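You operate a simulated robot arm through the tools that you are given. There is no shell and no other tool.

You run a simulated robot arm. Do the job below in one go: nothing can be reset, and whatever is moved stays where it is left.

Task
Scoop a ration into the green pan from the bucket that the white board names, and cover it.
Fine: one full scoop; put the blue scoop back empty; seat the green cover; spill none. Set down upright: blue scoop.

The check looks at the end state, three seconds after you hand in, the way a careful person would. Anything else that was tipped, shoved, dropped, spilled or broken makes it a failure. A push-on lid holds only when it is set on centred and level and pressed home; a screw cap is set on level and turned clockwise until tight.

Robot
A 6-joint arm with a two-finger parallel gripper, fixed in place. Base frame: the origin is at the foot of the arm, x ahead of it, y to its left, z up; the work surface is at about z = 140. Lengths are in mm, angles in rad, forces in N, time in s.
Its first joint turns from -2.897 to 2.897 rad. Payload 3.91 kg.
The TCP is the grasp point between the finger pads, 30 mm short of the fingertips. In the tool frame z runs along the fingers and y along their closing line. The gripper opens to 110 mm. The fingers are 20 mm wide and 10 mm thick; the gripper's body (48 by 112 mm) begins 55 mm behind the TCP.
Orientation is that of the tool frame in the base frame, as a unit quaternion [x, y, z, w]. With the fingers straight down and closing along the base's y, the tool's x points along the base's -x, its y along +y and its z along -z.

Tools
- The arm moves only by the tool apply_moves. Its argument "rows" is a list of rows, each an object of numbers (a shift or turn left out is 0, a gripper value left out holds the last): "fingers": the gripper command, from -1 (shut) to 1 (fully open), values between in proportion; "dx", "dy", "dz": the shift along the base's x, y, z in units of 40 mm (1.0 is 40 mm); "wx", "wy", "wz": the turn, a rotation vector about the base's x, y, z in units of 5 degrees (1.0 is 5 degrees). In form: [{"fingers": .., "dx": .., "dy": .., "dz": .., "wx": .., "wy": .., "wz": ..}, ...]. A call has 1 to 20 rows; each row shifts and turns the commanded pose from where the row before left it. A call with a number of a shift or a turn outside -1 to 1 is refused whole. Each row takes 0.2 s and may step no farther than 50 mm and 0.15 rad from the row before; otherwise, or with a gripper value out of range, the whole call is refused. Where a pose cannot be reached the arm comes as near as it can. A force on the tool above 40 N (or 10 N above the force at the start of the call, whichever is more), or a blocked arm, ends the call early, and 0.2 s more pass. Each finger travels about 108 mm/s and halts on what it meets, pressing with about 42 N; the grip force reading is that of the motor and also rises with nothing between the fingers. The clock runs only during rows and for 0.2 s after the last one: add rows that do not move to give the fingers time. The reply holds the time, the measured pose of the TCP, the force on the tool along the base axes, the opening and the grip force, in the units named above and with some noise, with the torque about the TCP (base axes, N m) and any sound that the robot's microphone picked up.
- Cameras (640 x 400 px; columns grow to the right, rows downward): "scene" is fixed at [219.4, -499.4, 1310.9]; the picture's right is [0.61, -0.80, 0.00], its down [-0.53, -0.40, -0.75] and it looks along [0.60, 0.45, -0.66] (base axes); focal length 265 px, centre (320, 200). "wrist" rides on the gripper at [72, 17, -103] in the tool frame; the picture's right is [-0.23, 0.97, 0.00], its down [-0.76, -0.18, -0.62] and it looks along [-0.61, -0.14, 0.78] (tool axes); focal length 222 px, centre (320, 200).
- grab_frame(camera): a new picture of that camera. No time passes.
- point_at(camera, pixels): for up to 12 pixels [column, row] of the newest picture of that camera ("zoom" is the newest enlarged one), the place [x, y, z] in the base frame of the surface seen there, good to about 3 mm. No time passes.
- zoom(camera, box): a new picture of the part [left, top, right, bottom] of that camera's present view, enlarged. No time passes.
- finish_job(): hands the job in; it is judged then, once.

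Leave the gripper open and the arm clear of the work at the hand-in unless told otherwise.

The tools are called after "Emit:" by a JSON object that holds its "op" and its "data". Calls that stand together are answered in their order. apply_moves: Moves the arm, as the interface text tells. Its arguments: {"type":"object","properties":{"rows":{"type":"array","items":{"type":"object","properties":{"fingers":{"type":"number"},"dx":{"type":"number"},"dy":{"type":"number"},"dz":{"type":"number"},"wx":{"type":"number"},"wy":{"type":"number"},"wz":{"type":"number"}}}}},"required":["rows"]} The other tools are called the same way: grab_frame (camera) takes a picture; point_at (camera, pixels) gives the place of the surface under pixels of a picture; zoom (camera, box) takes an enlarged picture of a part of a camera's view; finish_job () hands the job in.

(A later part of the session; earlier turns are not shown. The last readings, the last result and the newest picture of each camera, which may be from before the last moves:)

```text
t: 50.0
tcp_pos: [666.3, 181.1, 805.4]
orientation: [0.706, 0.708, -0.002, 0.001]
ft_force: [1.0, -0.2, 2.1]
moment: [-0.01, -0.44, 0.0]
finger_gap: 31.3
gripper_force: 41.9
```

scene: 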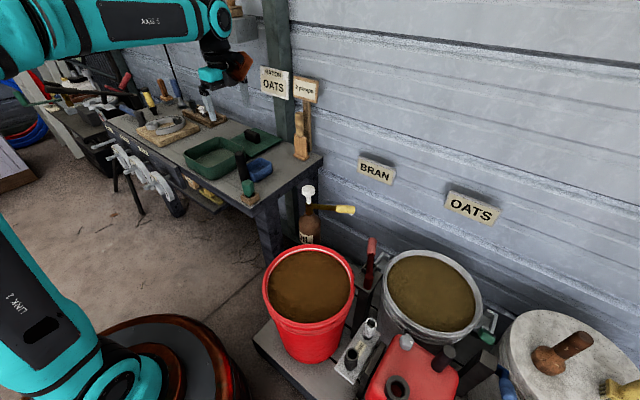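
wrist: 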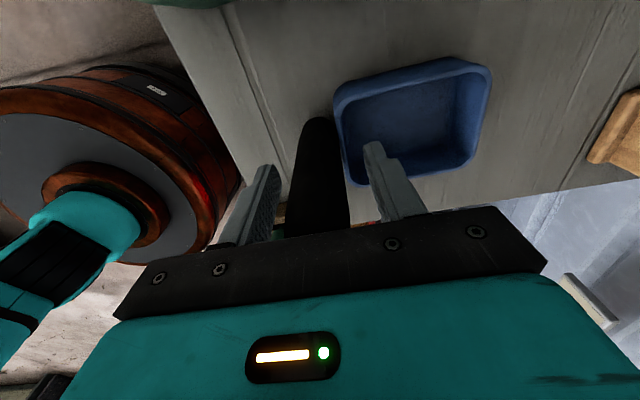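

It's gripped, with a 31 mm gap and 42 N. I note the put-back pose as TCP ≈ (666.8,180.7,804.6) at yaw −90°. I'll lift slowly.

Emit:
{"op": "apply_moves", "data": {"rows": [{"dz": 0.2}, {"dz": 0.3}, {"dz": 0.5}, {"dz": 0.6}, {"dz": 0.6}, {}]}}

Emit:
{"op": "grab_frame", "data": {"camera": "wrist"}}

Emit:
{"op": "zoom", "data": {"camera": "scene", "box": [180, 60, 320, 210]}}

```text
t: 51.4
tcp_pos: [668.4, 179.6, 890.9]
orientation: [0.706, 0.708, -0.002, 0.0]
ft_force: [-0.4, -0.8, -1.5]
moment: [0.01, 0.1, -0.01]
finger_gap: 31.2
gripper_force: 42.1
```

```text
taken
```

wrist: 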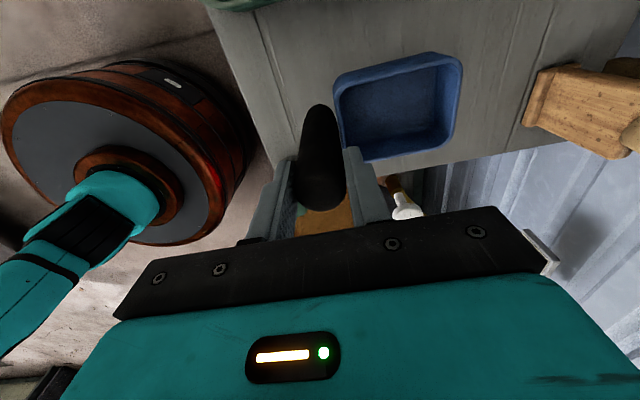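

```text
2.67 times, centred on (250, 135) of scene
```

zoom: 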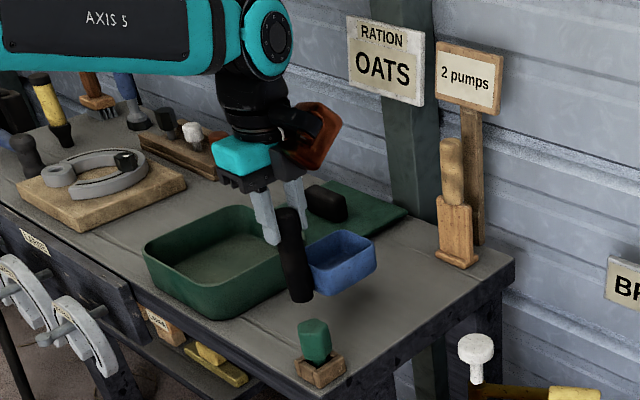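

In the wrist view the handle top seems lower between the fingers than before, so the scoop may have slipped. I'll measure the box and handle heights.

Emit:
{"op": "zoom", "data": {"camera": "wrist", "box": [240, 40, 480, 240]}}

Emit:
{"op": "point_at", "data": {"camera": "wrist", "pixels": [[320, 190], [320, 208], [320, 150], [336, 100], [460, 60], [400, 70], [455, 130], [370, 158], [344, 120], [400, 110], [325, 222], [270, 220]]}}

Emit:
{"op": "point_at", "data": {"camera": "scene", "pixels": [[238.5, 140], [241, 160], [242, 172], [252, 150], [265, 145], [270, 153], [255, 168], [232, 150], [242, 137], [260, 150], [238, 145], [246, 172]]}}

```text
2.00 times, centred on (360, 140) of wrist
```

zoom: 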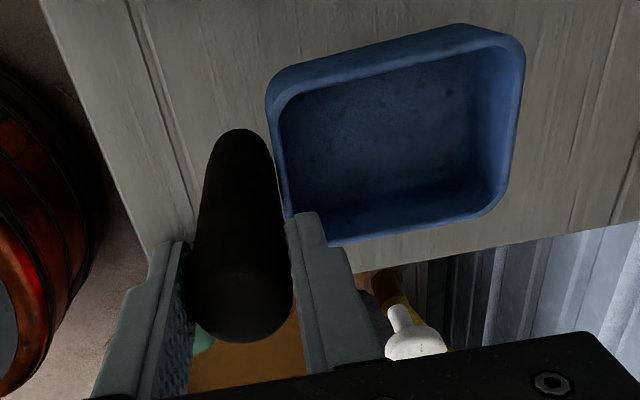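

```text
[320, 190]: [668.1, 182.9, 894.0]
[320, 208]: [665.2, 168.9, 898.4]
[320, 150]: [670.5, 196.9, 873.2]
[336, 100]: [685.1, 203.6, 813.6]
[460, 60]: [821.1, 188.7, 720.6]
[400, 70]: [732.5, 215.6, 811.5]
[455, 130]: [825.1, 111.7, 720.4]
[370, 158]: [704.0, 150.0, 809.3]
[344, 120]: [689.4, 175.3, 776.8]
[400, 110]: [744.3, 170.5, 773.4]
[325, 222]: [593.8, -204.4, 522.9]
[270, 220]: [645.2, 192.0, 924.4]
```

```text
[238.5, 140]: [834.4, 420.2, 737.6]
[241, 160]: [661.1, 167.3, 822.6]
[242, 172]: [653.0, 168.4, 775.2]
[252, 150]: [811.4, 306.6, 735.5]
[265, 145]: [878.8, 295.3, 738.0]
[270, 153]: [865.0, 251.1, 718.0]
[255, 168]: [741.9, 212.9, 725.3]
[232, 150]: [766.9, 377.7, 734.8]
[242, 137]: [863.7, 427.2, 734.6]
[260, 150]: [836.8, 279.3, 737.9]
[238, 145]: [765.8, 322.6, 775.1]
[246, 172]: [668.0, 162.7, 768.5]
```

The handle top is now only about 5 mm above the TCP, where it was 41 mm before, so the scoop slid down about 36 mm in the grip. I'll wait one moment to see whether it's still slipping, since that decides what I do next.

Emit:
{"op": "apply_moves", "data": {"rows": [{}, {}]}}

Emit:
{"op": "grab_frame", "data": {"camera": "wrist"}}

Emit:
{"op": "point_at", "data": {"camera": "wrist", "pixels": [[320, 190], [320, 208], [370, 158], [400, 70]]}}

```text
t: 52.0
tcp_pos: [666.2, 181.1, 890.5]
orientation: [0.707, 0.708, -0.001, 0.001]
ft_force: [-0.3, -0.1, -2.5]
moment: [0.01, 0.16, 0.03]
finger_gap: 31.3
gripper_force: 41.4
```

```text
taken
```

wrist: 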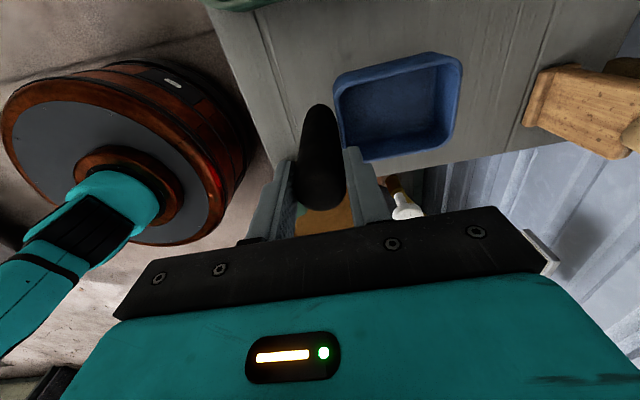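

```text
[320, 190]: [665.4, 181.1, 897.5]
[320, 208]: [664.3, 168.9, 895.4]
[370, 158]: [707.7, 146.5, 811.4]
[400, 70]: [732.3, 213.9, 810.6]
```

It's stable now. I'll measure the box rim corners to see whether the scoop is hanging level.

Emit:
{"op": "zoom", "data": {"camera": "wrist", "box": [280, 40, 480, 170]}}

```text
3.08 times, centred on (380, 105) of wrist
```

zoom: 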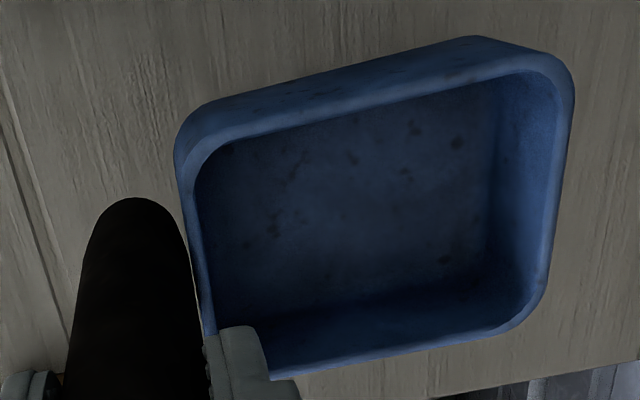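

Emit:
{"op": "point_at", "data": {"camera": "zoom", "pixels": [[192, 180], [215, 145], [525, 65], [562, 110], [540, 290], [500, 325], [300, 365], [200, 280], [400, 345], [380, 103], [557, 200], [135, 205]]}}

```text
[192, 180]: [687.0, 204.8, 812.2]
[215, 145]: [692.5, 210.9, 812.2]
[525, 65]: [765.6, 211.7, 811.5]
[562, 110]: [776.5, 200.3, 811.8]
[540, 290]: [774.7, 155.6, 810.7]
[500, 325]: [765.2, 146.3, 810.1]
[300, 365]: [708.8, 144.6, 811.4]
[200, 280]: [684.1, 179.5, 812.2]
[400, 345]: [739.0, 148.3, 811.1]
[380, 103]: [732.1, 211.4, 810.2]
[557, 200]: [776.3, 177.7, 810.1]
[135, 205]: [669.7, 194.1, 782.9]
```

The scoop hangs level (rim at z≈811 all round), just lower in the grip than I want. I'll set it gently back down, about 50 mm lower, to regrip deeper.

Emit:
{"op": "apply_moves", "data": {"rows": [{"dz": -0.4}, {"dz": -0.4}, {"dz": -0.25}, {"dz": -0.1}, {}]}}

Emit:
{"op": "grab_frame", "data": {"camera": "wrist"}}

Emit:
{"op": "point_at", "data": {"camera": "wrist", "pixels": [[320, 190], [320, 208], [370, 158], [400, 70], [440, 145]]}}

```text
t: 53.2
tcp_pos: [667.8, 180.6, 845.4]
orientation: [0.706, 0.708, -0.001, 0.001]
ft_force: [-0.5, -0.7, -2.3]
moment: [0.01, 0.11, 0.04]
finger_gap: 31.1
gripper_force: 42.1
```

```text
taken
```

wrist: 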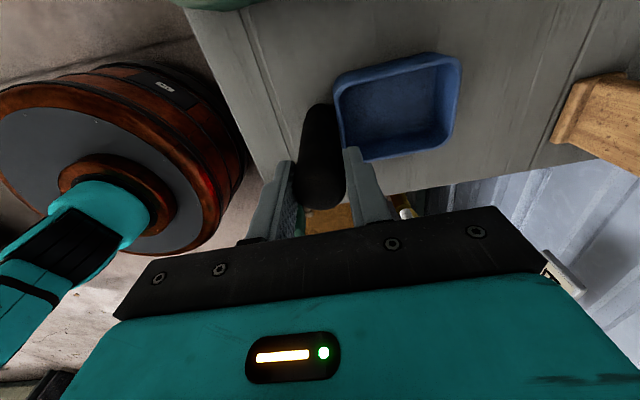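

```text
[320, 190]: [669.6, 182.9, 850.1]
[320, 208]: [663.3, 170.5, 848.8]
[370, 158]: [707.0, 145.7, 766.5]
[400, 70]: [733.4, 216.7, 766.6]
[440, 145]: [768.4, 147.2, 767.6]
```

The rim is at about 766.5, so there are about 5 mm to go. I'll lower in tiny steps and watch the force.

Emit:
{"op": "apply_moves", "data": {"rows": [{"dz": -0.07}, {"dz": -0.04}, {}]}}

Emit:
{"op": "apply_moves", "data": {"rows": [{"dz": -0.03}, {}]}}

```text
t: 54.0
tcp_pos: [667.5, 180.1, 842.8]
orientation: [0.707, 0.707, -0.002, 0.002]
ft_force: [0.4, -0.6, 1.8]
moment: [-0.05, -0.43, 0.01]
finger_gap: 31.2
gripper_force: 41.5
```

```text
t: 54.6
tcp_pos: [667.3, 181.4, 842.1]
orientation: [0.706, 0.708, 0.0, 0.002]
ft_force: [6.4, 1.7, 20.8]
moment: [0.06, -0.62, 0.04]
finger_gap: 31.2
gripper_force: 41.8
```

The scoop is on the bench, and the grip held against a 20 N push, so friction is fine. I'll ease off that push, open, go 36 mm deeper, close for longer, and lift very gently.

Emit:
{"op": "apply_moves", "data": {"rows": [{"dz": 0.03}, {"fingers": 0.05}, {}, {}]}}

Emit:
{"op": "apply_moves", "data": {"rows": [{"dz": -0.4}, {"dz": -0.4}, {"dz": -0.13}, {}]}}

Emit:
{"op": "grab_frame", "data": {"camera": "wrist"}}

Emit:
{"op": "zoom", "data": {"camera": "scene", "box": [200, 100, 300, 210]}}

```text
t: 55.6
tcp_pos: [667.4, 180.9, 840.9]
orientation: [0.706, 0.708, -0.002, 0.0]
ft_force: [-0.5, 0.7, 0.2]
moment: [-0.02, 0.01, -0.04]
finger_gap: 57.6
gripper_force: 0.0
```

```text
t: 56.6
tcp_pos: [667.1, 180.6, 803.8]
orientation: [0.707, 0.707, -0.002, 0.001]
ft_force: [0.0, -0.2, -0.3]
moment: [0.01, 0.0, 0.05]
finger_gap: 57.7
gripper_force: 0.0
```

```text
taken
```

wrist: 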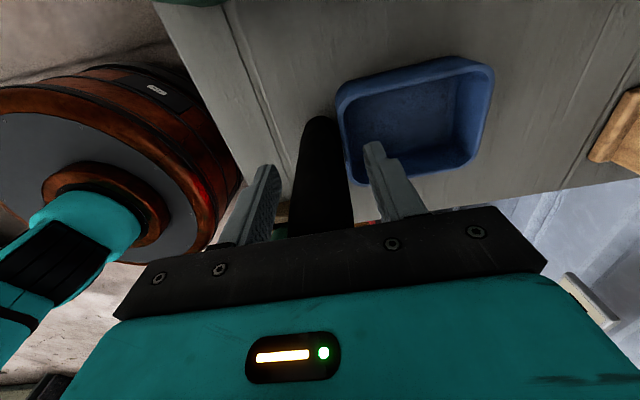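

```text
3.64 times, centred on (250, 155) of scene
```

zoom: 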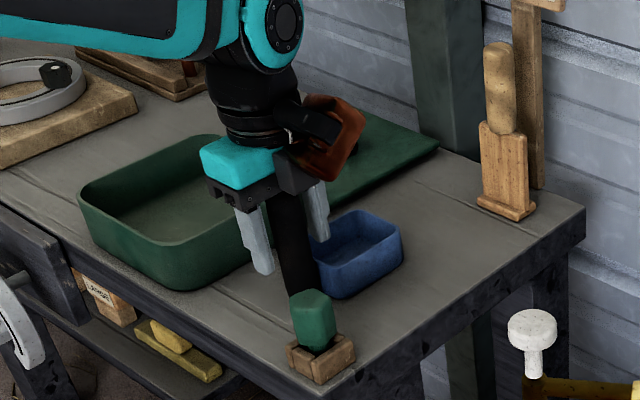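

Now I'll close with extra settling time and lift only 4 mm to check for slip.

Emit:
{"op": "apply_moves", "data": {"rows": [{"fingers": -1}, {}, {}, {}, {}]}}

Emit:
{"op": "apply_moves", "data": {"rows": [{"dz": 0.05}, {"dz": 0.05}, {}]}}

Emit:
{"op": "grab_frame", "data": {"camera": "wrist"}}

Emit:
{"op": "point_at", "data": {"camera": "wrist", "pixels": [[395, 68], [450, 148], [340, 130], [490, 110]]}}

```text
t: 57.8
tcp_pos: [667.1, 180.1, 803.7]
orientation: [0.707, 0.707, -0.002, 0.0]
ft_force: [0.1, -0.4, 2.5]
moment: [-0.03, -0.54, -0.02]
finger_gap: 31.5
gripper_force: 42.6
```

```text
t: 58.6
tcp_pos: [666.9, 180.7, 808.8]
orientation: [0.706, 0.708, -0.002, 0.001]
ft_force: [0.7, -1.5, -1.6]
moment: [0.0, 0.01, -0.01]
finger_gap: 31.2
gripper_force: 42.2
```

```text
taken
```

wrist: 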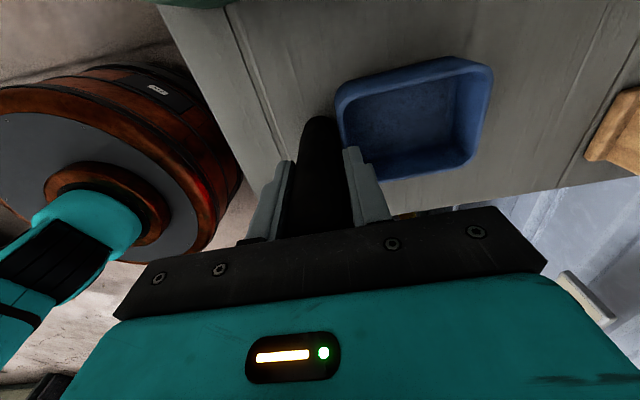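

```text
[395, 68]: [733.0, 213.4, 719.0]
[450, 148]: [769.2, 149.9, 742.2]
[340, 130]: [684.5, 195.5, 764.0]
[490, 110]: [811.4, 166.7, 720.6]
```

The force reads the scoop's weight, so it's held. I'll lift 40 mm more slowly and recheck the handle position in the grip.

Emit:
{"op": "apply_moves", "data": {"rows": [{"dz": 0.1}, {"dz": 0.2}, {"dz": 0.25}, {"dz": 0.25}, {"dz": 0.2}, {}]}}

Emit:
{"op": "zoom", "data": {"camera": "wrist", "box": [240, 40, 500, 240]}}

Emit:
{"op": "point_at", "data": {"camera": "zoom", "pixels": [[400, 85], [500, 280], [250, 200], [580, 150], [210, 250], [210, 340]]}}

```text
t: 60.0
tcp_pos: [667.1, 181.3, 848.6]
orientation: [0.706, 0.708, -0.001, 0.001]
ft_force: [0.3, 0.6, -2.2]
moment: [0.02, 0.01, 0.0]
finger_gap: 31.3
gripper_force: 42.7
```

```text
2.00 times, centred on (370, 140) of wrist
```

zoom: 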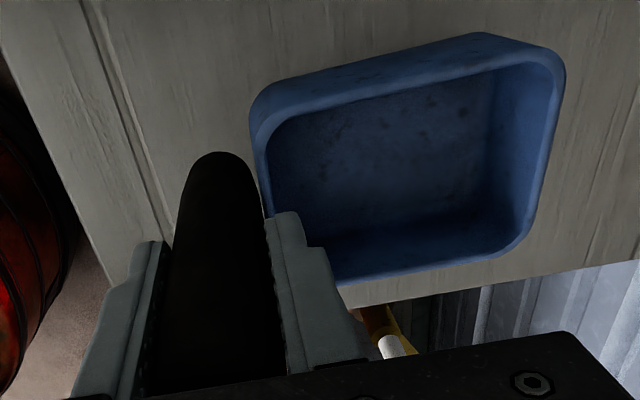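

```text
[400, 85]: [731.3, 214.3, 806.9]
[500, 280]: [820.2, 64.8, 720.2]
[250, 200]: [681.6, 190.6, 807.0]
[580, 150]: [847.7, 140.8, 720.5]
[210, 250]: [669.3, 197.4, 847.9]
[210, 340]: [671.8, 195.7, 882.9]
```

No slip this time (rim 41.6 mm below the TCP). I'll continue up at a moderate speed and recheck that the hold is reliable.

Emit:
{"op": "apply_moves", "data": {"rows": [{"dz": 0.3}, {"dz": 0.5}, {"dz": 0.6}, {"dz": 0.6}, {"dz": 0.5}, {"dz": 0.3}, {}]}}

Emit:
{"op": "zoom", "data": {"camera": "wrist", "box": [240, 40, 500, 240]}}

Emit:
{"op": "point_at", "data": {"camera": "zoom", "pixels": [[400, 85], [520, 100], [250, 200], [555, 130], [210, 250], [210, 340]]}}

```text
t: 61.6
tcp_pos: [667.2, 179.2, 960.4]
orientation: [0.707, 0.707, -0.002, 0.0]
ft_force: [-0.7, -0.2, -2.2]
moment: [-0.01, 0.09, 0.03]
finger_gap: 31.5
gripper_force: 41.7
```

```text
2.00 times, centred on (370, 140) of wrist
```

zoom: 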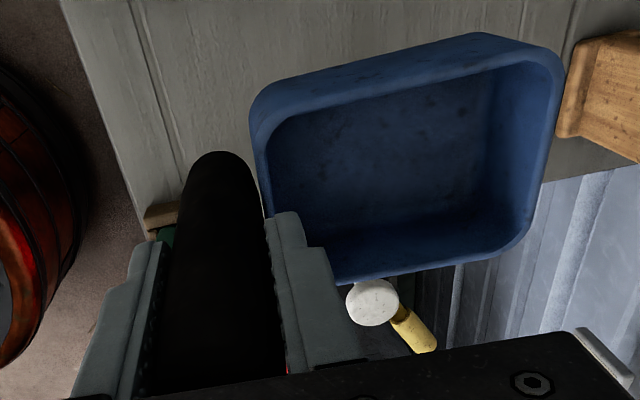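

```text
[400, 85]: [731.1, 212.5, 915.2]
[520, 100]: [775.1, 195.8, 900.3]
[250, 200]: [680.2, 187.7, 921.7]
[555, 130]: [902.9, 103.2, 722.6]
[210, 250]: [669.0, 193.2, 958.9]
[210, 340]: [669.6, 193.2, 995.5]
```

The hold is solid. Now I'll carry the empty scoop to the oats bucket, turning it +147° so its nose points back toward the base, at a safe height.

Emit:
{"op": "apply_moves", "data": {"rows": [{"wz": 0.98, "dx": 0.03, "dy": -0.3, "dz": -0.02}, {"wz": 0.98, "dx": 0.03, "dy": -0.4, "dz": -0.02}, {"wz": 0.98, "dx": 0.03, "dy": -0.5, "dz": -0.02}, {"wz": 0.98, "dx": 0.03, "dy": -0.5, "dz": -0.02}, {"wz": 0.98, "dx": 0.03, "dy": -0.5, "dz": -0.02}, {"wz": 0.98, "dx": 0.03, "dy": -0.5, "dz": -0.02}, {"wz": 0.98, "dx": 0.03, "dy": -0.5, "dz": -0.02}, {"wz": 0.98, "dx": 0.03, "dy": -0.5, "dz": -0.02}, {"wz": 0.98, "dx": 0.03, "dy": -0.5, "dz": -0.02}, {"wz": 0.98, "dx": 0.03, "dy": -0.5, "dz": -0.02}, {"wz": 0.98, "dx": 0.03, "dy": -0.5, "dz": -0.02}, {"wz": 0.98, "dx": 0.03, "dy": -0.5, "dz": -0.02}, {"wz": 0.98, "dx": 0.03, "dy": -0.5, "dz": -0.02}, {"wz": 0.98, "dx": 0.03, "dy": -0.5, "dz": -0.02}, {"wz": 0.98, "dx": 0.03, "dy": -0.4, "dz": -0.02}]}}

Emit:
{"op": "apply_moves", "data": {"rows": [{"wz": 0.98, "dx": 0.03, "dy": -0.4, "dz": -0.02}, {"wz": 0.98, "dx": 0.03, "dy": -0.5, "dz": -0.02}, {"wz": 0.98, "dx": 0.03, "dy": -0.6, "dz": -0.02}, {"wz": 0.98, "dx": 0.03, "dy": -0.6, "dz": -0.02}, {"wz": 0.98, "dx": 0.03, "dy": -0.6, "dz": -0.02}, {"wz": 0.98, "dx": 0.03, "dy": -0.6, "dz": -0.02}, {"wz": 0.98, "dx": 0.03, "dy": -0.6, "dz": -0.02}, {"wz": 0.98, "dx": 0.03, "dy": -0.6, "dz": -0.02}, {"wz": 0.98, "dx": 0.03, "dy": -0.6, "dz": -0.02}, {"wz": 0.98, "dx": 0.03, "dy": -0.6, "dz": -0.02}, {"wz": 0.98, "dx": 0.03, "dy": -0.6, "dz": -0.02}, {"wz": 0.98, "dx": 0.03, "dy": -0.6, "dz": -0.02}, {"wz": 0.98, "dx": 0.03, "dy": -0.6, "dz": -0.02}, {"wz": 0.98, "dx": 0.03, "dy": -0.5, "dz": -0.02}, {"wz": 0.98, "dx": 0.03, "dy": -0.3, "dz": -0.02}, {}]}}

Emit:
{"op": "grab_frame", "data": {"camera": "scene"}}

Emit:
{"op": "grab_frame", "data": {"camera": "wrist"}}

```text
t: 64.8
tcp_pos: [684.6, -103.1, 949.5]
orientation: [0.141, 0.99, -0.002, 0.001]
ft_force: [0.3, -0.6, -2.5]
moment: [-0.13, 0.02, 0.0]
finger_gap: 31.3
gripper_force: 42.3
```

```text
t: 68.2
tcp_pos: [703.3, -434.4, 936.1]
orientation: [-0.478, 0.878, 0.001, 0.001]
ft_force: [0.6, 0.1, -1.8]
moment: [-0.07, -0.14, 0.01]
finger_gap: 31.2
gripper_force: 41.5
```

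```text
taken
```

scene: 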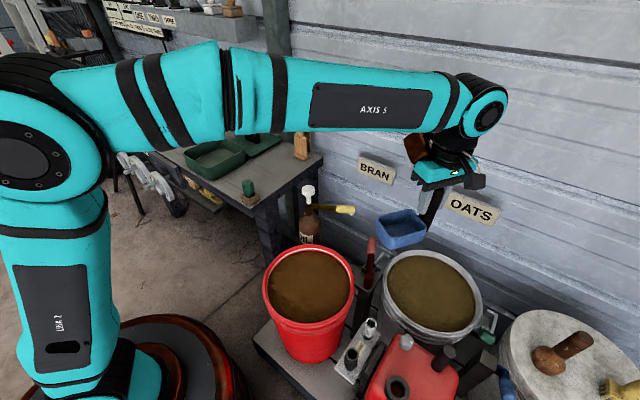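

```text
taken
```

wrist: 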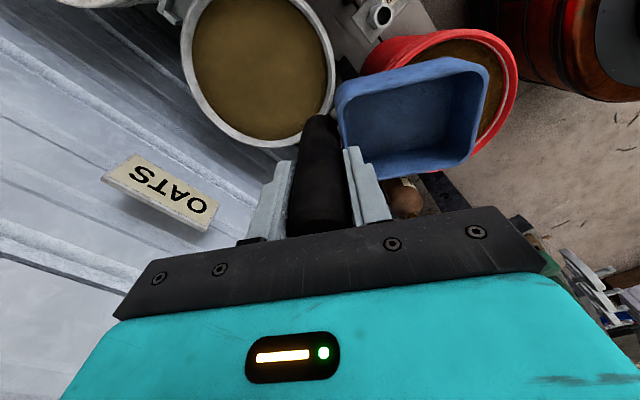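

The scoop is level and near the bucket. I'll measure the bucket rim and grain from this wrist view to refine the centre.

Emit:
{"op": "point_at", "data": {"camera": "wrist", "pixels": [[184, 40], [195, 85], [225, 125], [270, 145], [310, 132], [330, 90], [320, 40], [295, 8], [260, 70], [200, 80], [322, 80], [265, 133]]}}

```text
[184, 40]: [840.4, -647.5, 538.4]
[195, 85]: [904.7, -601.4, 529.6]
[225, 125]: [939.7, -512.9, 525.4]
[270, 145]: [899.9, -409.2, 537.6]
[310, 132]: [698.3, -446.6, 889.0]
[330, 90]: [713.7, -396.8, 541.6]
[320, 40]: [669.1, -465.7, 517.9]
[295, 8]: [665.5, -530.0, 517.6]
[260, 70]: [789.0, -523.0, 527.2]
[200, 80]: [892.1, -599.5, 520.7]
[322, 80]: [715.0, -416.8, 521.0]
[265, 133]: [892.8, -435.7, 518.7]
```

The bucket centre refines to (797,-514), inner radius about 135, with grain at about 521. I'll move the scoop over the far part of the bucket, still high and level, then tilt the nose down 40°.

Emit:
{"op": "apply_moves", "data": {"rows": [{"dx": 0.3, "dy": -0.23, "dz": -0.35}, {"dx": 0.5, "dy": -0.38, "dz": -0.55}, {"dx": 0.5, "dy": -0.38, "dz": -0.55}, {"dx": 0.5, "dy": -0.38, "dz": -0.55}, {"dx": 0.5, "dy": -0.38, "dz": -0.55}, {"dx": 0.5, "dy": -0.38, "dz": -0.55}, {"dx": 0.5, "dy": -0.38, "dz": -0.55}, {"dx": 0.5, "dy": -0.38, "dz": -0.55}, {"dx": 0.17, "dy": -0.16, "dz": -0.2}, {}]}}

Emit:
{"op": "apply_moves", "data": {"rows": [{"wx": -0.545, "wy": -0.839}, {"wx": -0.545, "wy": -0.839}, {"wx": -0.545, "wy": -0.839}, {"wx": -0.545, "wy": -0.839}, {"wx": -0.545, "wy": -0.839}, {"wx": -0.545, "wy": -0.839}, {"wx": -0.545, "wy": -0.839}, {"wx": -0.545, "wy": -0.839}, {}]}}

Emit:
{"op": "grab_frame", "data": {"camera": "scene"}}

Emit:
{"op": "grab_frame", "data": {"camera": "wrist"}}

```text
t: 70.4
tcp_pos: [861.2, -557.6, 759.9]
orientation: [-0.478, 0.878, 0.001, 0.002]
ft_force: [-0.2, -0.1, -1.5]
moment: [-0.01, -0.01, -0.04]
finger_gap: 31.0
gripper_force: 42.0
```

```text
t: 72.4
tcp_pos: [862.4, -557.3, 760.2]
orientation: [-0.449, 0.825, -0.301, 0.165]
ft_force: [-0.6, -1.1, -2.1]
moment: [-0.01, -0.02, 0.04]
finger_gap: 31.5
gripper_force: 42.1
```

```text
taken
```

scene: 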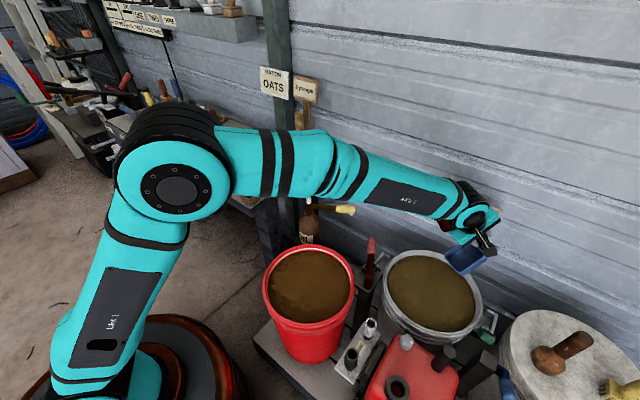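

```text
taken
```

wrist: 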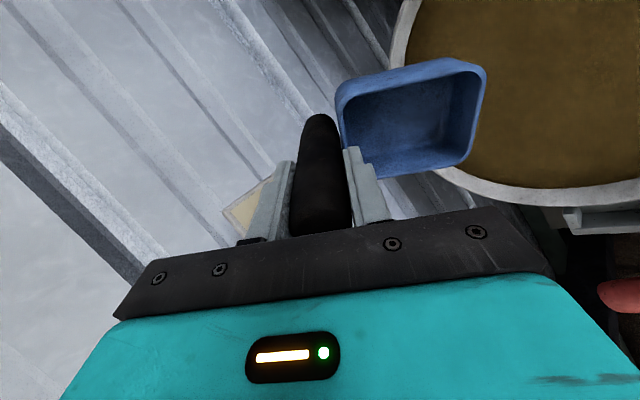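

The nose is tilted 40° down. I'll descend to TCP z≈672 so the nose hovers just above the oats, then look.

Emit:
{"op": "apply_moves", "data": {"rows": [{"dz": -0.5}, {"dz": -0.6}, {"dz": -0.6}, {"dz": -0.5}, {}]}}

Emit:
{"op": "grab_frame", "data": {"camera": "wrist"}}

Emit:
{"op": "zoom", "data": {"camera": "scene", "box": [360, 200, 520, 350]}}

```text
t: 73.6
tcp_pos: [861.3, -557.4, 671.8]
orientation: [-0.45, 0.825, -0.3, 0.165]
ft_force: [0.5, -0.2, -2.6]
moment: [0.01, -0.03, -0.01]
finger_gap: 31.0
gripper_force: 41.9
```

```text
taken
```

wrist: 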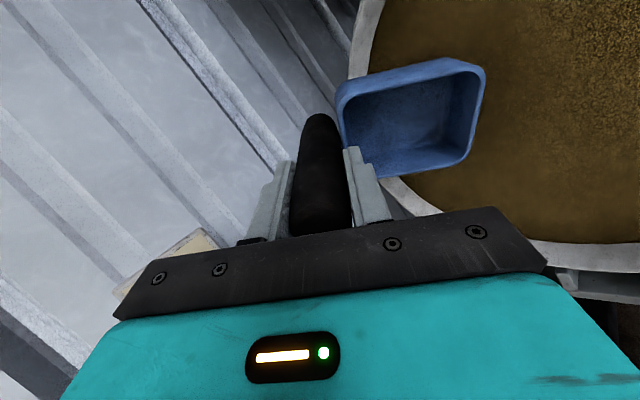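

```text
2.67 times, centred on (440, 275) of scene
```

zoom: 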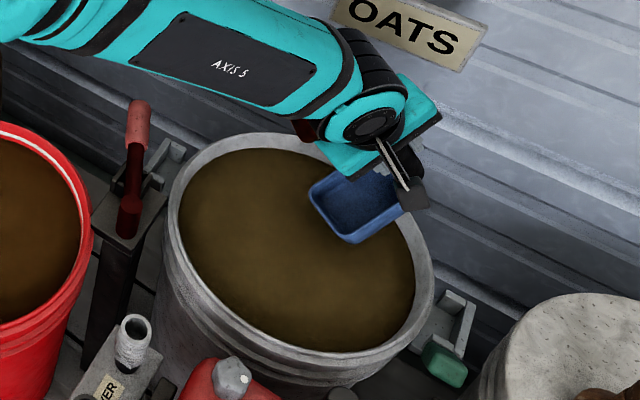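

The position is good. I'll plunge the nose in gradually while easing 16 mm forward so the handle stays clear of the far rim. First half now, watching the force.

Emit:
{"op": "apply_moves", "data": {"rows": [{"dz": -0.3, "dx": -0.084, "dy": 0.055}, {"dz": -0.3, "dx": -0.084, "dy": 0.055}, {"dz": -0.3, "dx": -0.084, "dy": 0.055}, {"dz": -0.3, "dx": -0.084, "dy": 0.055}, {}]}}

Emit:
{"op": "grab_frame", "data": {"camera": "wrist"}}

Emit:
{"op": "zoom", "data": {"camera": "scene", "box": [360, 200, 520, 350]}}

```text
t: 74.8
tcp_pos: [846.7, -547.8, 623.9]
orientation: [-0.449, 0.825, -0.301, 0.164]
ft_force: [0.8, -0.3, -2.0]
moment: [0.01, 0.01, 0.01]
finger_gap: 31.3
gripper_force: 41.7
```

```text
taken
```

wrist: 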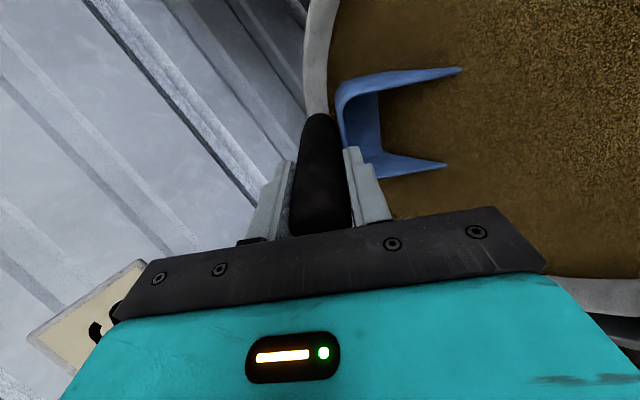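

```text
2.67 times, centred on (440, 275) of scene
```

zoom: 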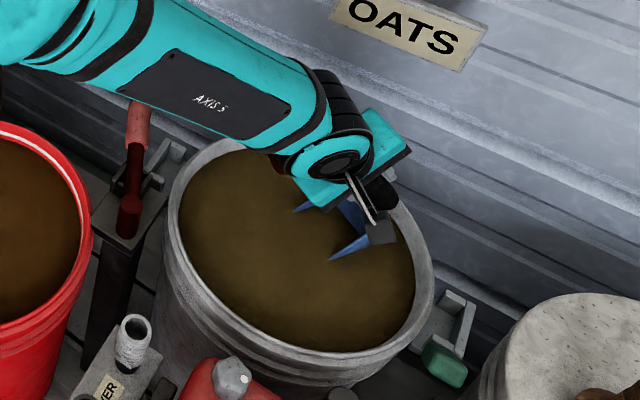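

The scoop passes into the oats with no resistance. I'll continue to depth, then drive forward while levelling so the whole box ends submerged and level.

Emit:
{"op": "apply_moves", "data": {"rows": [{"dz": -0.3}, {"dz": -0.3}, {"dz": -0.3}, {"wx": 0.545, "wy": 0.839, "dz": -0.075, "dx": -0.14, "dy": 0.09}, {"wx": 0.545, "wy": 0.839, "dz": -0.1, "dx": -0.14, "dy": 0.09}, {"wx": 0.545, "wy": 0.839, "dz": -0.125, "dx": -0.14, "dy": 0.09}, {"wx": 0.545, "wy": 0.839, "dz": -0.15, "dx": -0.14, "dy": 0.09}, {"wx": 0.545, "wy": 0.839, "dz": -0.15, "dx": -0.14, "dy": 0.09}, {"wx": 0.545, "wy": 0.839, "dz": -0.175, "dx": -0.14, "dy": 0.09}, {"wx": 0.545, "wy": 0.839, "dz": -0.175, "dx": -0.12, "dy": 0.08}, {"wx": 0.545, "wy": 0.839, "dz": -0.1, "dx": -0.1, "dy": 0.07}, {}]}}

Emit:
{"op": "grab_frame", "data": {"camera": "wrist"}}

Emit:
{"op": "zoom", "data": {"camera": "scene", "box": [360, 200, 520, 350]}}

```text
t: 77.4
tcp_pos: [805.8, -522.6, 545.7]
orientation: [-0.478, 0.878, 0.001, 0.002]
ft_force: [0.5, -0.1, -2.8]
moment: [-0.14, -0.12, -0.03]
finger_gap: 31.3
gripper_force: 42.0
```

```text
taken
```

wrist: 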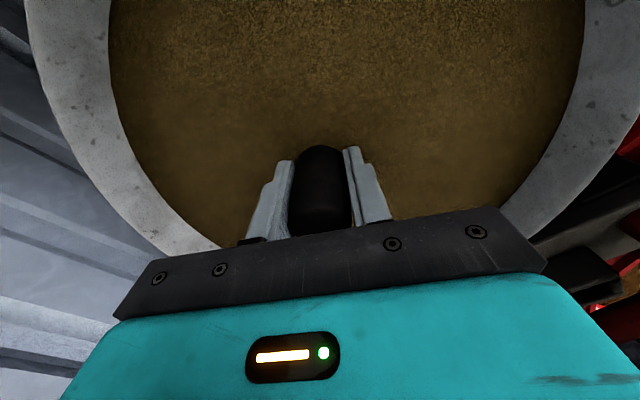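

```text
2.67 times, centred on (440, 275) of scene
```

zoom: 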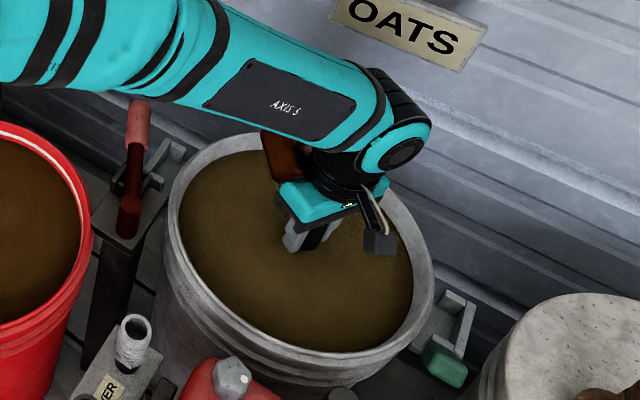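

The box is fully under and level. I'll lift straight up slowly, keeping it level.

Emit:
{"op": "apply_moves", "data": {"rows": [{"dz": 0.08}, {"dz": 0.12}, {"dz": 0.15}, {"dz": 0.15}, {"dz": 0.15}, {"dz": 0.15}, {"dz": 0.15}, {"dz": 0.15}, {"dz": 0.15}, {"dz": 0.15}, {"dz": 0.15}, {"dz": 0.15}, {"dz": 0.12}, {"dz": 0.08}, {}]}}

Emit:
{"op": "grab_frame", "data": {"camera": "wrist"}}

Emit:
{"op": "zoom", "data": {"camera": "scene", "box": [360, 200, 520, 350]}}

```text
t: 80.6
tcp_pos: [806.1, -521.4, 621.5]
orientation: [-0.478, 0.878, 0.0, 0.0]
ft_force: [-0.4, 0.5, -1.8]
moment: [-0.01, -0.02, -0.02]
finger_gap: 31.3
gripper_force: 41.5
```

```text
taken
```

wrist: 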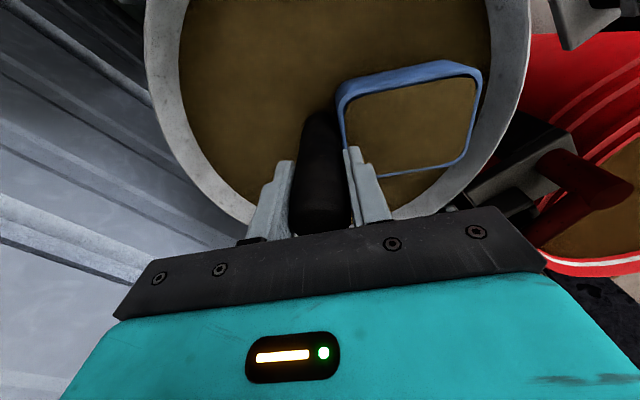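

```text
2.67 times, centred on (440, 275) of scene
```

zoom: 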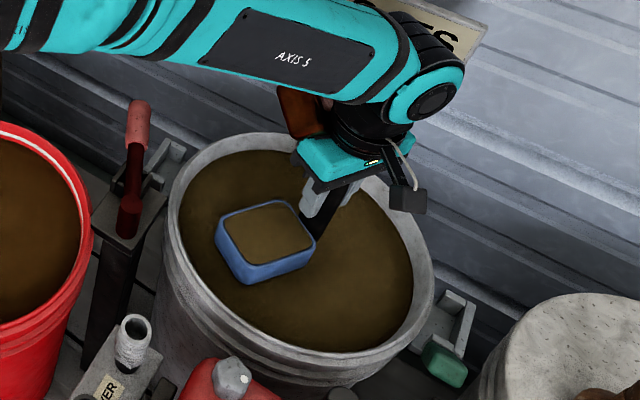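

The scoop came up full, with brown oats level with the blue rim. I'll zoom in to check the fill and whether any stray grains are stuck.

Emit:
{"op": "zoom", "data": {"camera": "wrist", "box": [320, 50, 500, 190]}}

Emit:
{"op": "point_at", "data": {"camera": "zoom", "pixels": [[300, 200], [200, 150], [400, 250], [430, 120], [180, 300], [75, 220], [500, 60], [455, 300]]}}

```text
2.86 times, centred on (410, 120) of wrist
```

zoom: 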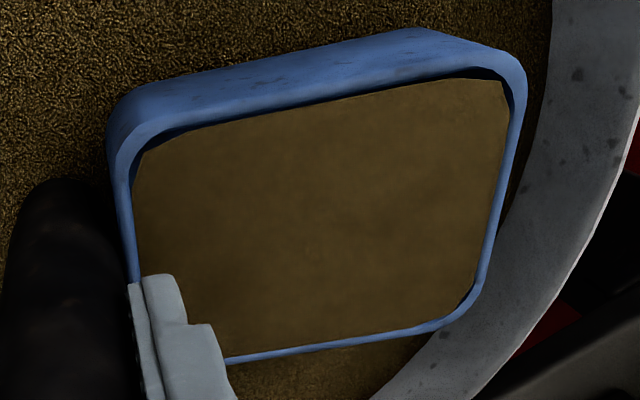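

```text
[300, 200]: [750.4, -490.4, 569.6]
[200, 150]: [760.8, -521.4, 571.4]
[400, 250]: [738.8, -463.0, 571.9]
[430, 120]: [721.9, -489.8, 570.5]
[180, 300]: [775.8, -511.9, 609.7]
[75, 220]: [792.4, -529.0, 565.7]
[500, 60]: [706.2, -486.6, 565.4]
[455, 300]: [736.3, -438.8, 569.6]
```

Emit:
{"op": "point_at", "data": {"camera": "zoom", "pixels": [[122, 190], [150, 128], [300, 102], [480, 72], [516, 110], [500, 220], [470, 300], [300, 350], [250, 358], [300, 345], [330, 110], [490, 150]]}}

Emit:
{"op": "zoom", "data": {"camera": "scene", "box": [405, 235, 455, 280]}}

```text
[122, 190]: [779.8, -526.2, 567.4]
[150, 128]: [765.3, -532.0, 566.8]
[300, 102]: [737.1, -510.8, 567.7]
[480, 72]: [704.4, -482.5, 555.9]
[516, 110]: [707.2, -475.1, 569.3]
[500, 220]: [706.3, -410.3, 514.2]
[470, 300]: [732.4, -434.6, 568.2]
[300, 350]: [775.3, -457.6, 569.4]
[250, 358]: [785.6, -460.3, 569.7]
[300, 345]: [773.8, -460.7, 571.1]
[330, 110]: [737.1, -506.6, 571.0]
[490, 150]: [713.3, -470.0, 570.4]
```

```text
8.89 times, centred on (430, 258) of scene
```

zoom: 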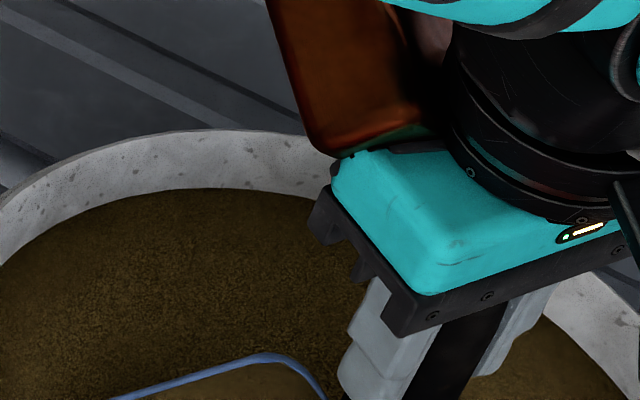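

The rim is at about z≈568–570 and the oats are at about 570, so it's one full level scoop. The scoop has slid another ~11 mm in the grip (rim now about 52 mm below the TCP) but is still level and well held. I'll raise it gently.

Emit:
{"op": "apply_moves", "data": {"rows": [{"dz": 0.1}, {"dz": 0.2}, {"dz": 0.3}, {"dz": 0.4}, {"dz": 0.5}, {"dz": 0.5}, {"dz": 0.5}, {"dz": 0.5}, {"dz": 0.5}, {"dz": 0.5}, {"dz": 0.5}, {"dz": 0.5}, {"dz": 0.5}, {"dz": 0.5}, {"dz": 0.5}, {"dz": 0.5}, {"dz": 0.4}, {"dz": 0.3}, {"dz": 0.2}, {"dz": 0.1}]}}

Emit:
{"op": "grab_frame", "data": {"camera": "wrist"}}

Emit:
{"op": "zoom", "data": {"camera": "wrist", "box": [240, 40, 500, 240]}}

Emit:
{"op": "point_at", "data": {"camera": "zoom", "pixels": [[280, 140], [400, 95], [540, 70], [560, 120], [500, 265], [420, 150], [210, 260], [210, 340]]}}

```text
t: 84.8
tcp_pos: [803.9, -521.5, 941.6]
orientation: [-0.479, 0.878, 0.001, 0.002]
ft_force: [-0.1, 0.3, -2.2]
moment: [-0.03, 0.0, 0.01]
finger_gap: 31.0
gripper_force: 41.6
```

```text
taken
```

wrist: 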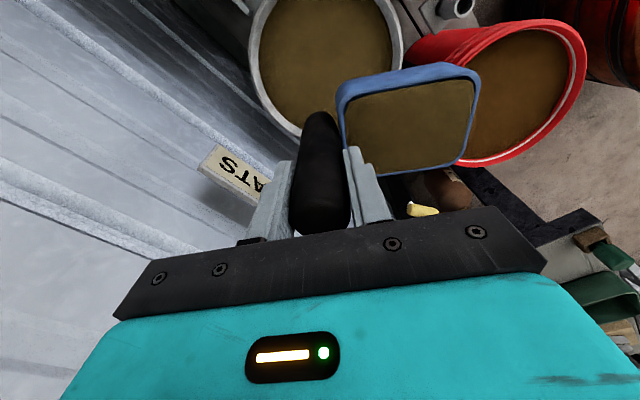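

```text
2.00 times, centred on (370, 140) of wrist
```

zoom: 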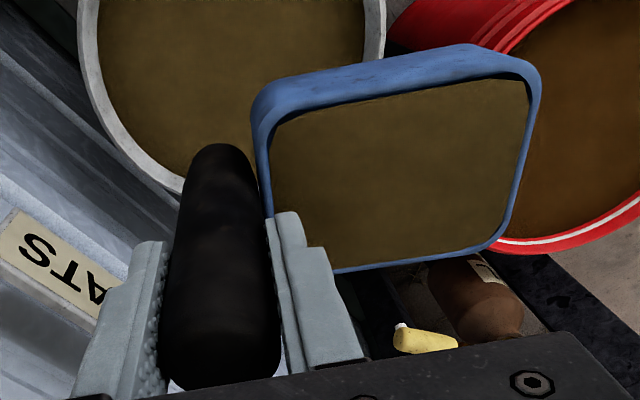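

```text
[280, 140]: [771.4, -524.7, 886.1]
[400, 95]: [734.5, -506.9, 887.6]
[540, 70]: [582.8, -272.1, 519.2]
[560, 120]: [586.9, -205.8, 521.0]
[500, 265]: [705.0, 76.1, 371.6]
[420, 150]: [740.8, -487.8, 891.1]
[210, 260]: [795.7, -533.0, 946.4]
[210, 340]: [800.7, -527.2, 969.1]
```

The scoop is still full and stable. I'll carry it level to the pan side with gentle ramps, turning the nose toward azimuth 170° on the way.

Emit:
{"op": "apply_moves", "data": {"rows": [{"dy": 0.1, "dx": -0.01}, {"dy": 0.2, "dx": -0.02, "wz": 0.1}, {"dy": 0.3, "dx": -0.03, "wz": 0.2}, {"dy": 0.4, "dx": -0.04, "wz": 0.25}, {"dy": 0.5, "dx": -0.05, "wz": 0.25}, {"dy": 0.55, "dx": -0.05, "wz": 0.25}, {"dy": 0.55, "dx": -0.05, "wz": 0.25}, {"dy": 0.55, "dx": -0.05, "wz": 0.25}, {"dy": 0.55, "dx": -0.05, "wz": 0.25}, {"dy": 0.55, "dx": -0.05, "wz": 0.25}, {"dy": 0.55, "dx": -0.05, "wz": 0.25}, {"dy": 0.55, "dx": -0.05, "wz": 0.25}, {"dy": 0.55, "dx": -0.05, "wz": 0.25}, {"dy": 0.55, "dx": -0.05, "wz": 0.25}, {"dy": 0.55, "dx": -0.05, "wz": 0.25}, {"dy": 0.5, "dx": -0.05, "wz": 0.25}, {"dy": 0.4, "dx": -0.04, "wz": 0.25}, {"dy": 0.3, "dx": -0.03, "wz": 0.2}, {"dy": 0.2, "dx": -0.02, "wz": 0.1}, {"dy": 0.1, "dx": -0.01}]}}

Emit:
{"op": "apply_moves", "data": {"rows": [{"dy": 0.1, "dx": -0.01}, {"dy": 0.2, "dx": -0.02}, {"dy": 0.3, "dx": -0.03}, {"dy": 0.4, "dx": -0.04}, {"dy": 0.5, "dx": -0.05}, {"dy": 0.55, "dx": -0.05}, {"dy": 0.55, "dx": -0.05}, {"dy": 0.55, "dx": -0.05}, {"dy": 0.55, "dx": -0.05}, {"dy": 0.55, "dx": -0.05}, {"dy": 0.55, "dx": -0.05}, {"dy": 0.55, "dx": -0.05}, {"dy": 0.55, "dx": -0.05}, {"dy": 0.55, "dx": -0.05}, {"dy": 0.55, "dx": -0.05}, {"dy": 0.5, "dx": -0.05}, {"dy": 0.4, "dx": -0.04}, {"dy": 0.3, "dx": -0.03}, {"dy": 0.2, "dx": -0.02}, {"dy": 0.1, "dx": -0.01}]}}

Emit:
{"op": "grab_frame", "data": {"camera": "scene"}}

Emit:
{"op": "grab_frame", "data": {"camera": "wrist"}}

```text
t: 89.0
tcp_pos: [774.8, -180.2, 943.2]
orientation: [-0.627, 0.779, 0.0, 0.001]
ft_force: [0.7, -0.1, -1.9]
moment: [-0.01, -0.13, -0.01]
finger_gap: 31.0
gripper_force: 42.6
```

```text
t: 93.2
tcp_pos: [741.2, 158.3, 941.9]
orientation: [-0.626, 0.779, 0.001, 0.002]
ft_force: [-0.6, 0.5, -2.6]
moment: [-0.02, -0.06, 0.0]
finger_gap: 31.6
gripper_force: 42.5
```

```text
taken
```

scene: 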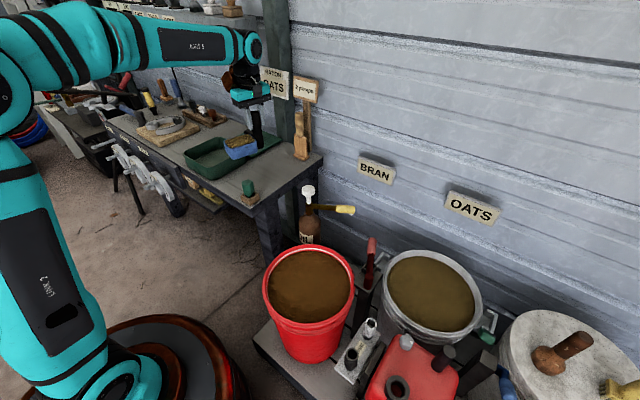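

```text
taken
```

wrist: 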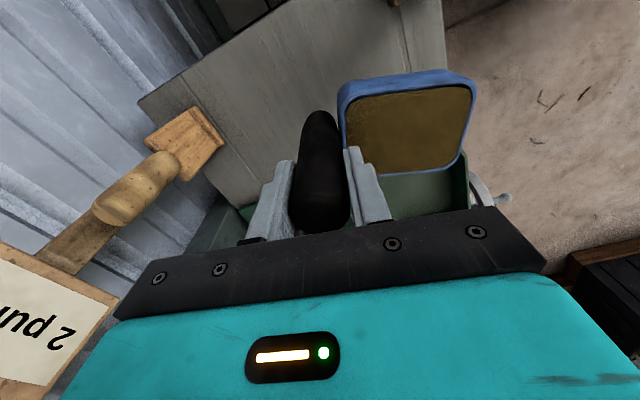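

Nothing has spilled and the scoop is still full. Before pouring I'll measure the pan rim precisely in the scene view.

Emit:
{"op": "zoom", "data": {"camera": "scene", "box": [170, 110, 310, 210]}}

```text
4.00 times, centred on (240, 160) of scene
```

zoom: 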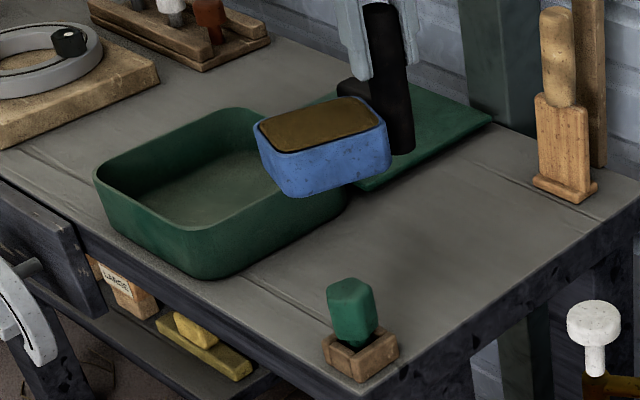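

Emit:
{"op": "point_at", "data": {"camera": "zoom", "pixels": [[97, 180], [110, 195], [160, 225], [205, 231], [240, 220], [290, 200], [190, 120], [215, 110], [250, 110], [150, 140], [200, 270], [110, 160]]}}

```text
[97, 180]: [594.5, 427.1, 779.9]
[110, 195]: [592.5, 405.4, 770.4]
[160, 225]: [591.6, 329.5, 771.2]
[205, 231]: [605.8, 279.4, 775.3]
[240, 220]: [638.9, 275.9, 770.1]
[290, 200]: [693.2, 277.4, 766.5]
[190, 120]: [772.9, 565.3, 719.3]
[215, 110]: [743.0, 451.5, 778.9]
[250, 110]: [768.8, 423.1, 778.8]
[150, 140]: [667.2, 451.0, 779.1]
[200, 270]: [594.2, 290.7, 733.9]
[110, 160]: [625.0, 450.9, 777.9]
```

The pan is at x 593–770, y 277–452, with its rim at z≈778 and its centre at (681.5,364). I'll move the level, full scoop to the pour start pose, with its front lip over x≈690, y≈364.

Emit:
{"op": "apply_moves", "data": {"rows": [{"dy": 0.15, "dx": 0.047, "dz": -0.03}, {"dy": 0.3, "dx": 0.093, "dz": -0.07}, {"dy": 0.45, "dx": 0.14, "dz": -0.1}, {"dy": 0.46, "dx": 0.143, "dz": -0.11}, {"dy": 0.46, "dx": 0.143, "dz": -0.11}, {"dy": 0.46, "dx": 0.143, "dz": -0.11}, {"dy": 0.46, "dx": 0.143, "dz": -0.11}, {"dy": 0.46, "dx": 0.143, "dz": -0.11}, {"dy": 0.46, "dx": 0.143, "dz": -0.11}, {"dy": 0.45, "dx": 0.14, "dz": -0.1}, {"dy": 0.3, "dx": 0.093, "dz": -0.07}, {"dy": 0.15, "dx": 0.047, "dz": -0.03}, {}]}}

Emit:
{"op": "grab_frame", "data": {"camera": "wrist"}}

Emit:
{"op": "zoom", "data": {"camera": "scene", "box": [140, 30, 330, 210]}}

Emit:
{"op": "point_at", "data": {"camera": "wrist", "pixels": [[345, 120], [400, 80], [470, 85], [460, 140], [400, 165], [410, 120], [320, 160], [320, 215]]}}

```text
t: 96.0
tcp_pos: [798.3, 341.4, 898.7]
orientation: [-0.626, 0.78, 0.001, 0.001]
ft_force: [-0.1, 0.1, -2.8]
moment: [-0.02, -0.07, 0.05]
finger_gap: 31.1
gripper_force: 41.4
```

```text
taken
```

wrist: 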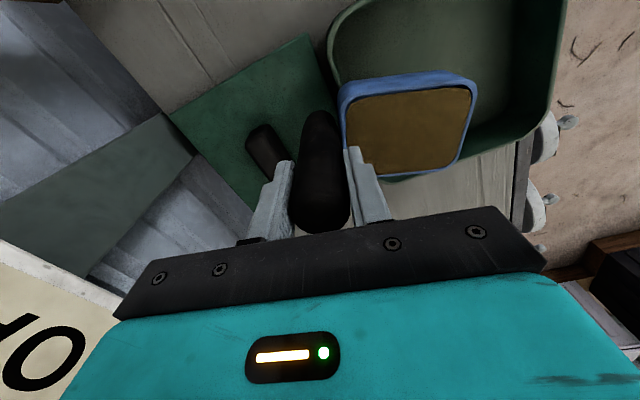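

```text
2.22 times, centred on (235, 120) of scene
```

zoom: 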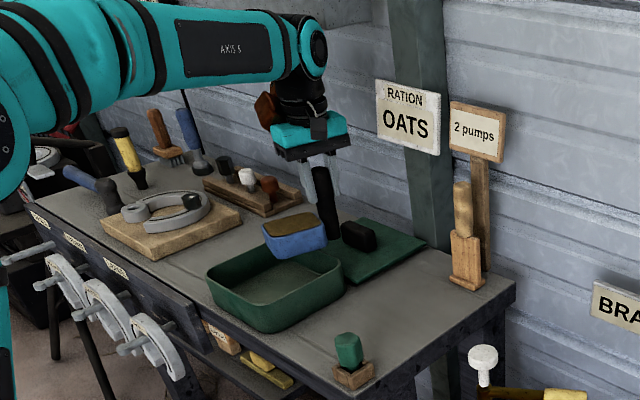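

```text
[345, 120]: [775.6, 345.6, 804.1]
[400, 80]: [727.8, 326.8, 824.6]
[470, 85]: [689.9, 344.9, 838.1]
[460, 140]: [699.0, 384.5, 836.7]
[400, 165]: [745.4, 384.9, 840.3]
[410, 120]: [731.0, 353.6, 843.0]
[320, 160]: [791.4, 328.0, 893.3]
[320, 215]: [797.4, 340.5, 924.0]
```

The full scoop's lip is at about (690,365,838), over the pan. It has crept to rim ≈ TCP−59.5, still level and held. I'll tilt to 30° with the lip held over the pan centre, then look.

Emit:
{"op": "apply_moves", "data": {"rows": [{"wx": -0.215, "wy": -0.977, "dx": -0.185, "dy": 0.035, "dz": 0.095}, {"wx": -0.215, "wy": -0.977, "dx": -0.185, "dy": 0.035, "dz": 0.095}, {"wx": -0.215, "wy": -0.977, "dx": -0.185, "dy": 0.035, "dz": 0.095}, {"wx": -0.215, "wy": -0.977, "dx": -0.185, "dy": 0.035, "dz": 0.095}, {"wx": -0.215, "wy": -0.977, "dx": -0.185, "dy": 0.035, "dz": 0.095}, {"wx": -0.215, "wy": -0.977, "dx": -0.185, "dy": 0.035, "dz": 0.095}, {}]}}

Emit:
{"op": "grab_frame", "data": {"camera": "wrist"}}

Emit:
{"op": "zoom", "data": {"camera": "scene", "box": [170, 80, 310, 200]}}

Emit:
{"op": "point_at", "data": {"camera": "wrist", "pixels": [[400, 80], [470, 88], [458, 142], [400, 165], [410, 120], [320, 215]]}}

```text
t: 97.6
tcp_pos: [755.1, 350.3, 923.4]
orientation: [-0.605, 0.753, -0.201, 0.164]
ft_force: [-0.7, 0.5, -2.7]
moment: [-0.04, -0.02, -0.01]
finger_gap: 31.1
gripper_force: 41.9
```

```text
taken
```

wrist: 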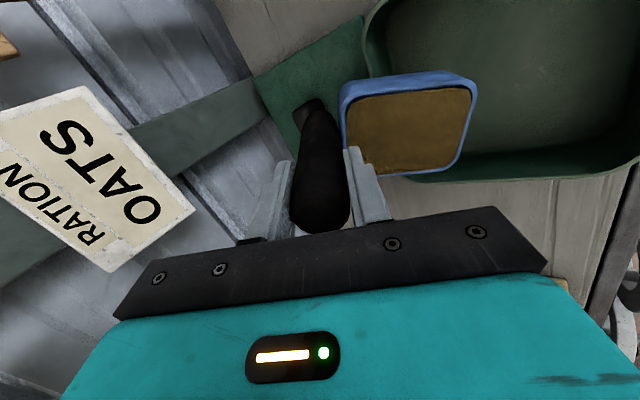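

```text
3.33 times, centred on (240, 140) of scene
```

zoom: 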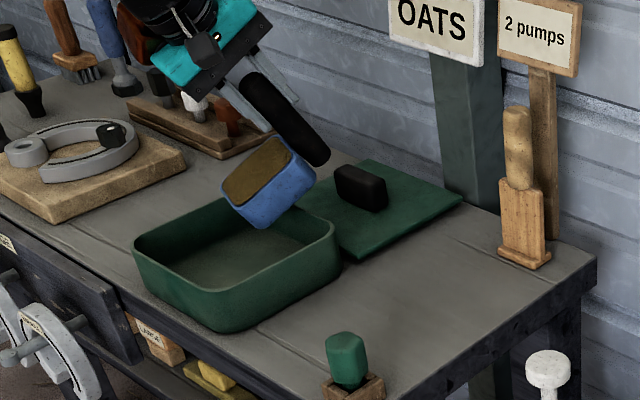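

```text
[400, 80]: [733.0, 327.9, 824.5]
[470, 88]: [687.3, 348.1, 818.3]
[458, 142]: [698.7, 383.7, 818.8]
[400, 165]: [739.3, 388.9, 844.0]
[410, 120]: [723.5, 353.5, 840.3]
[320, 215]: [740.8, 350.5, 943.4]
```

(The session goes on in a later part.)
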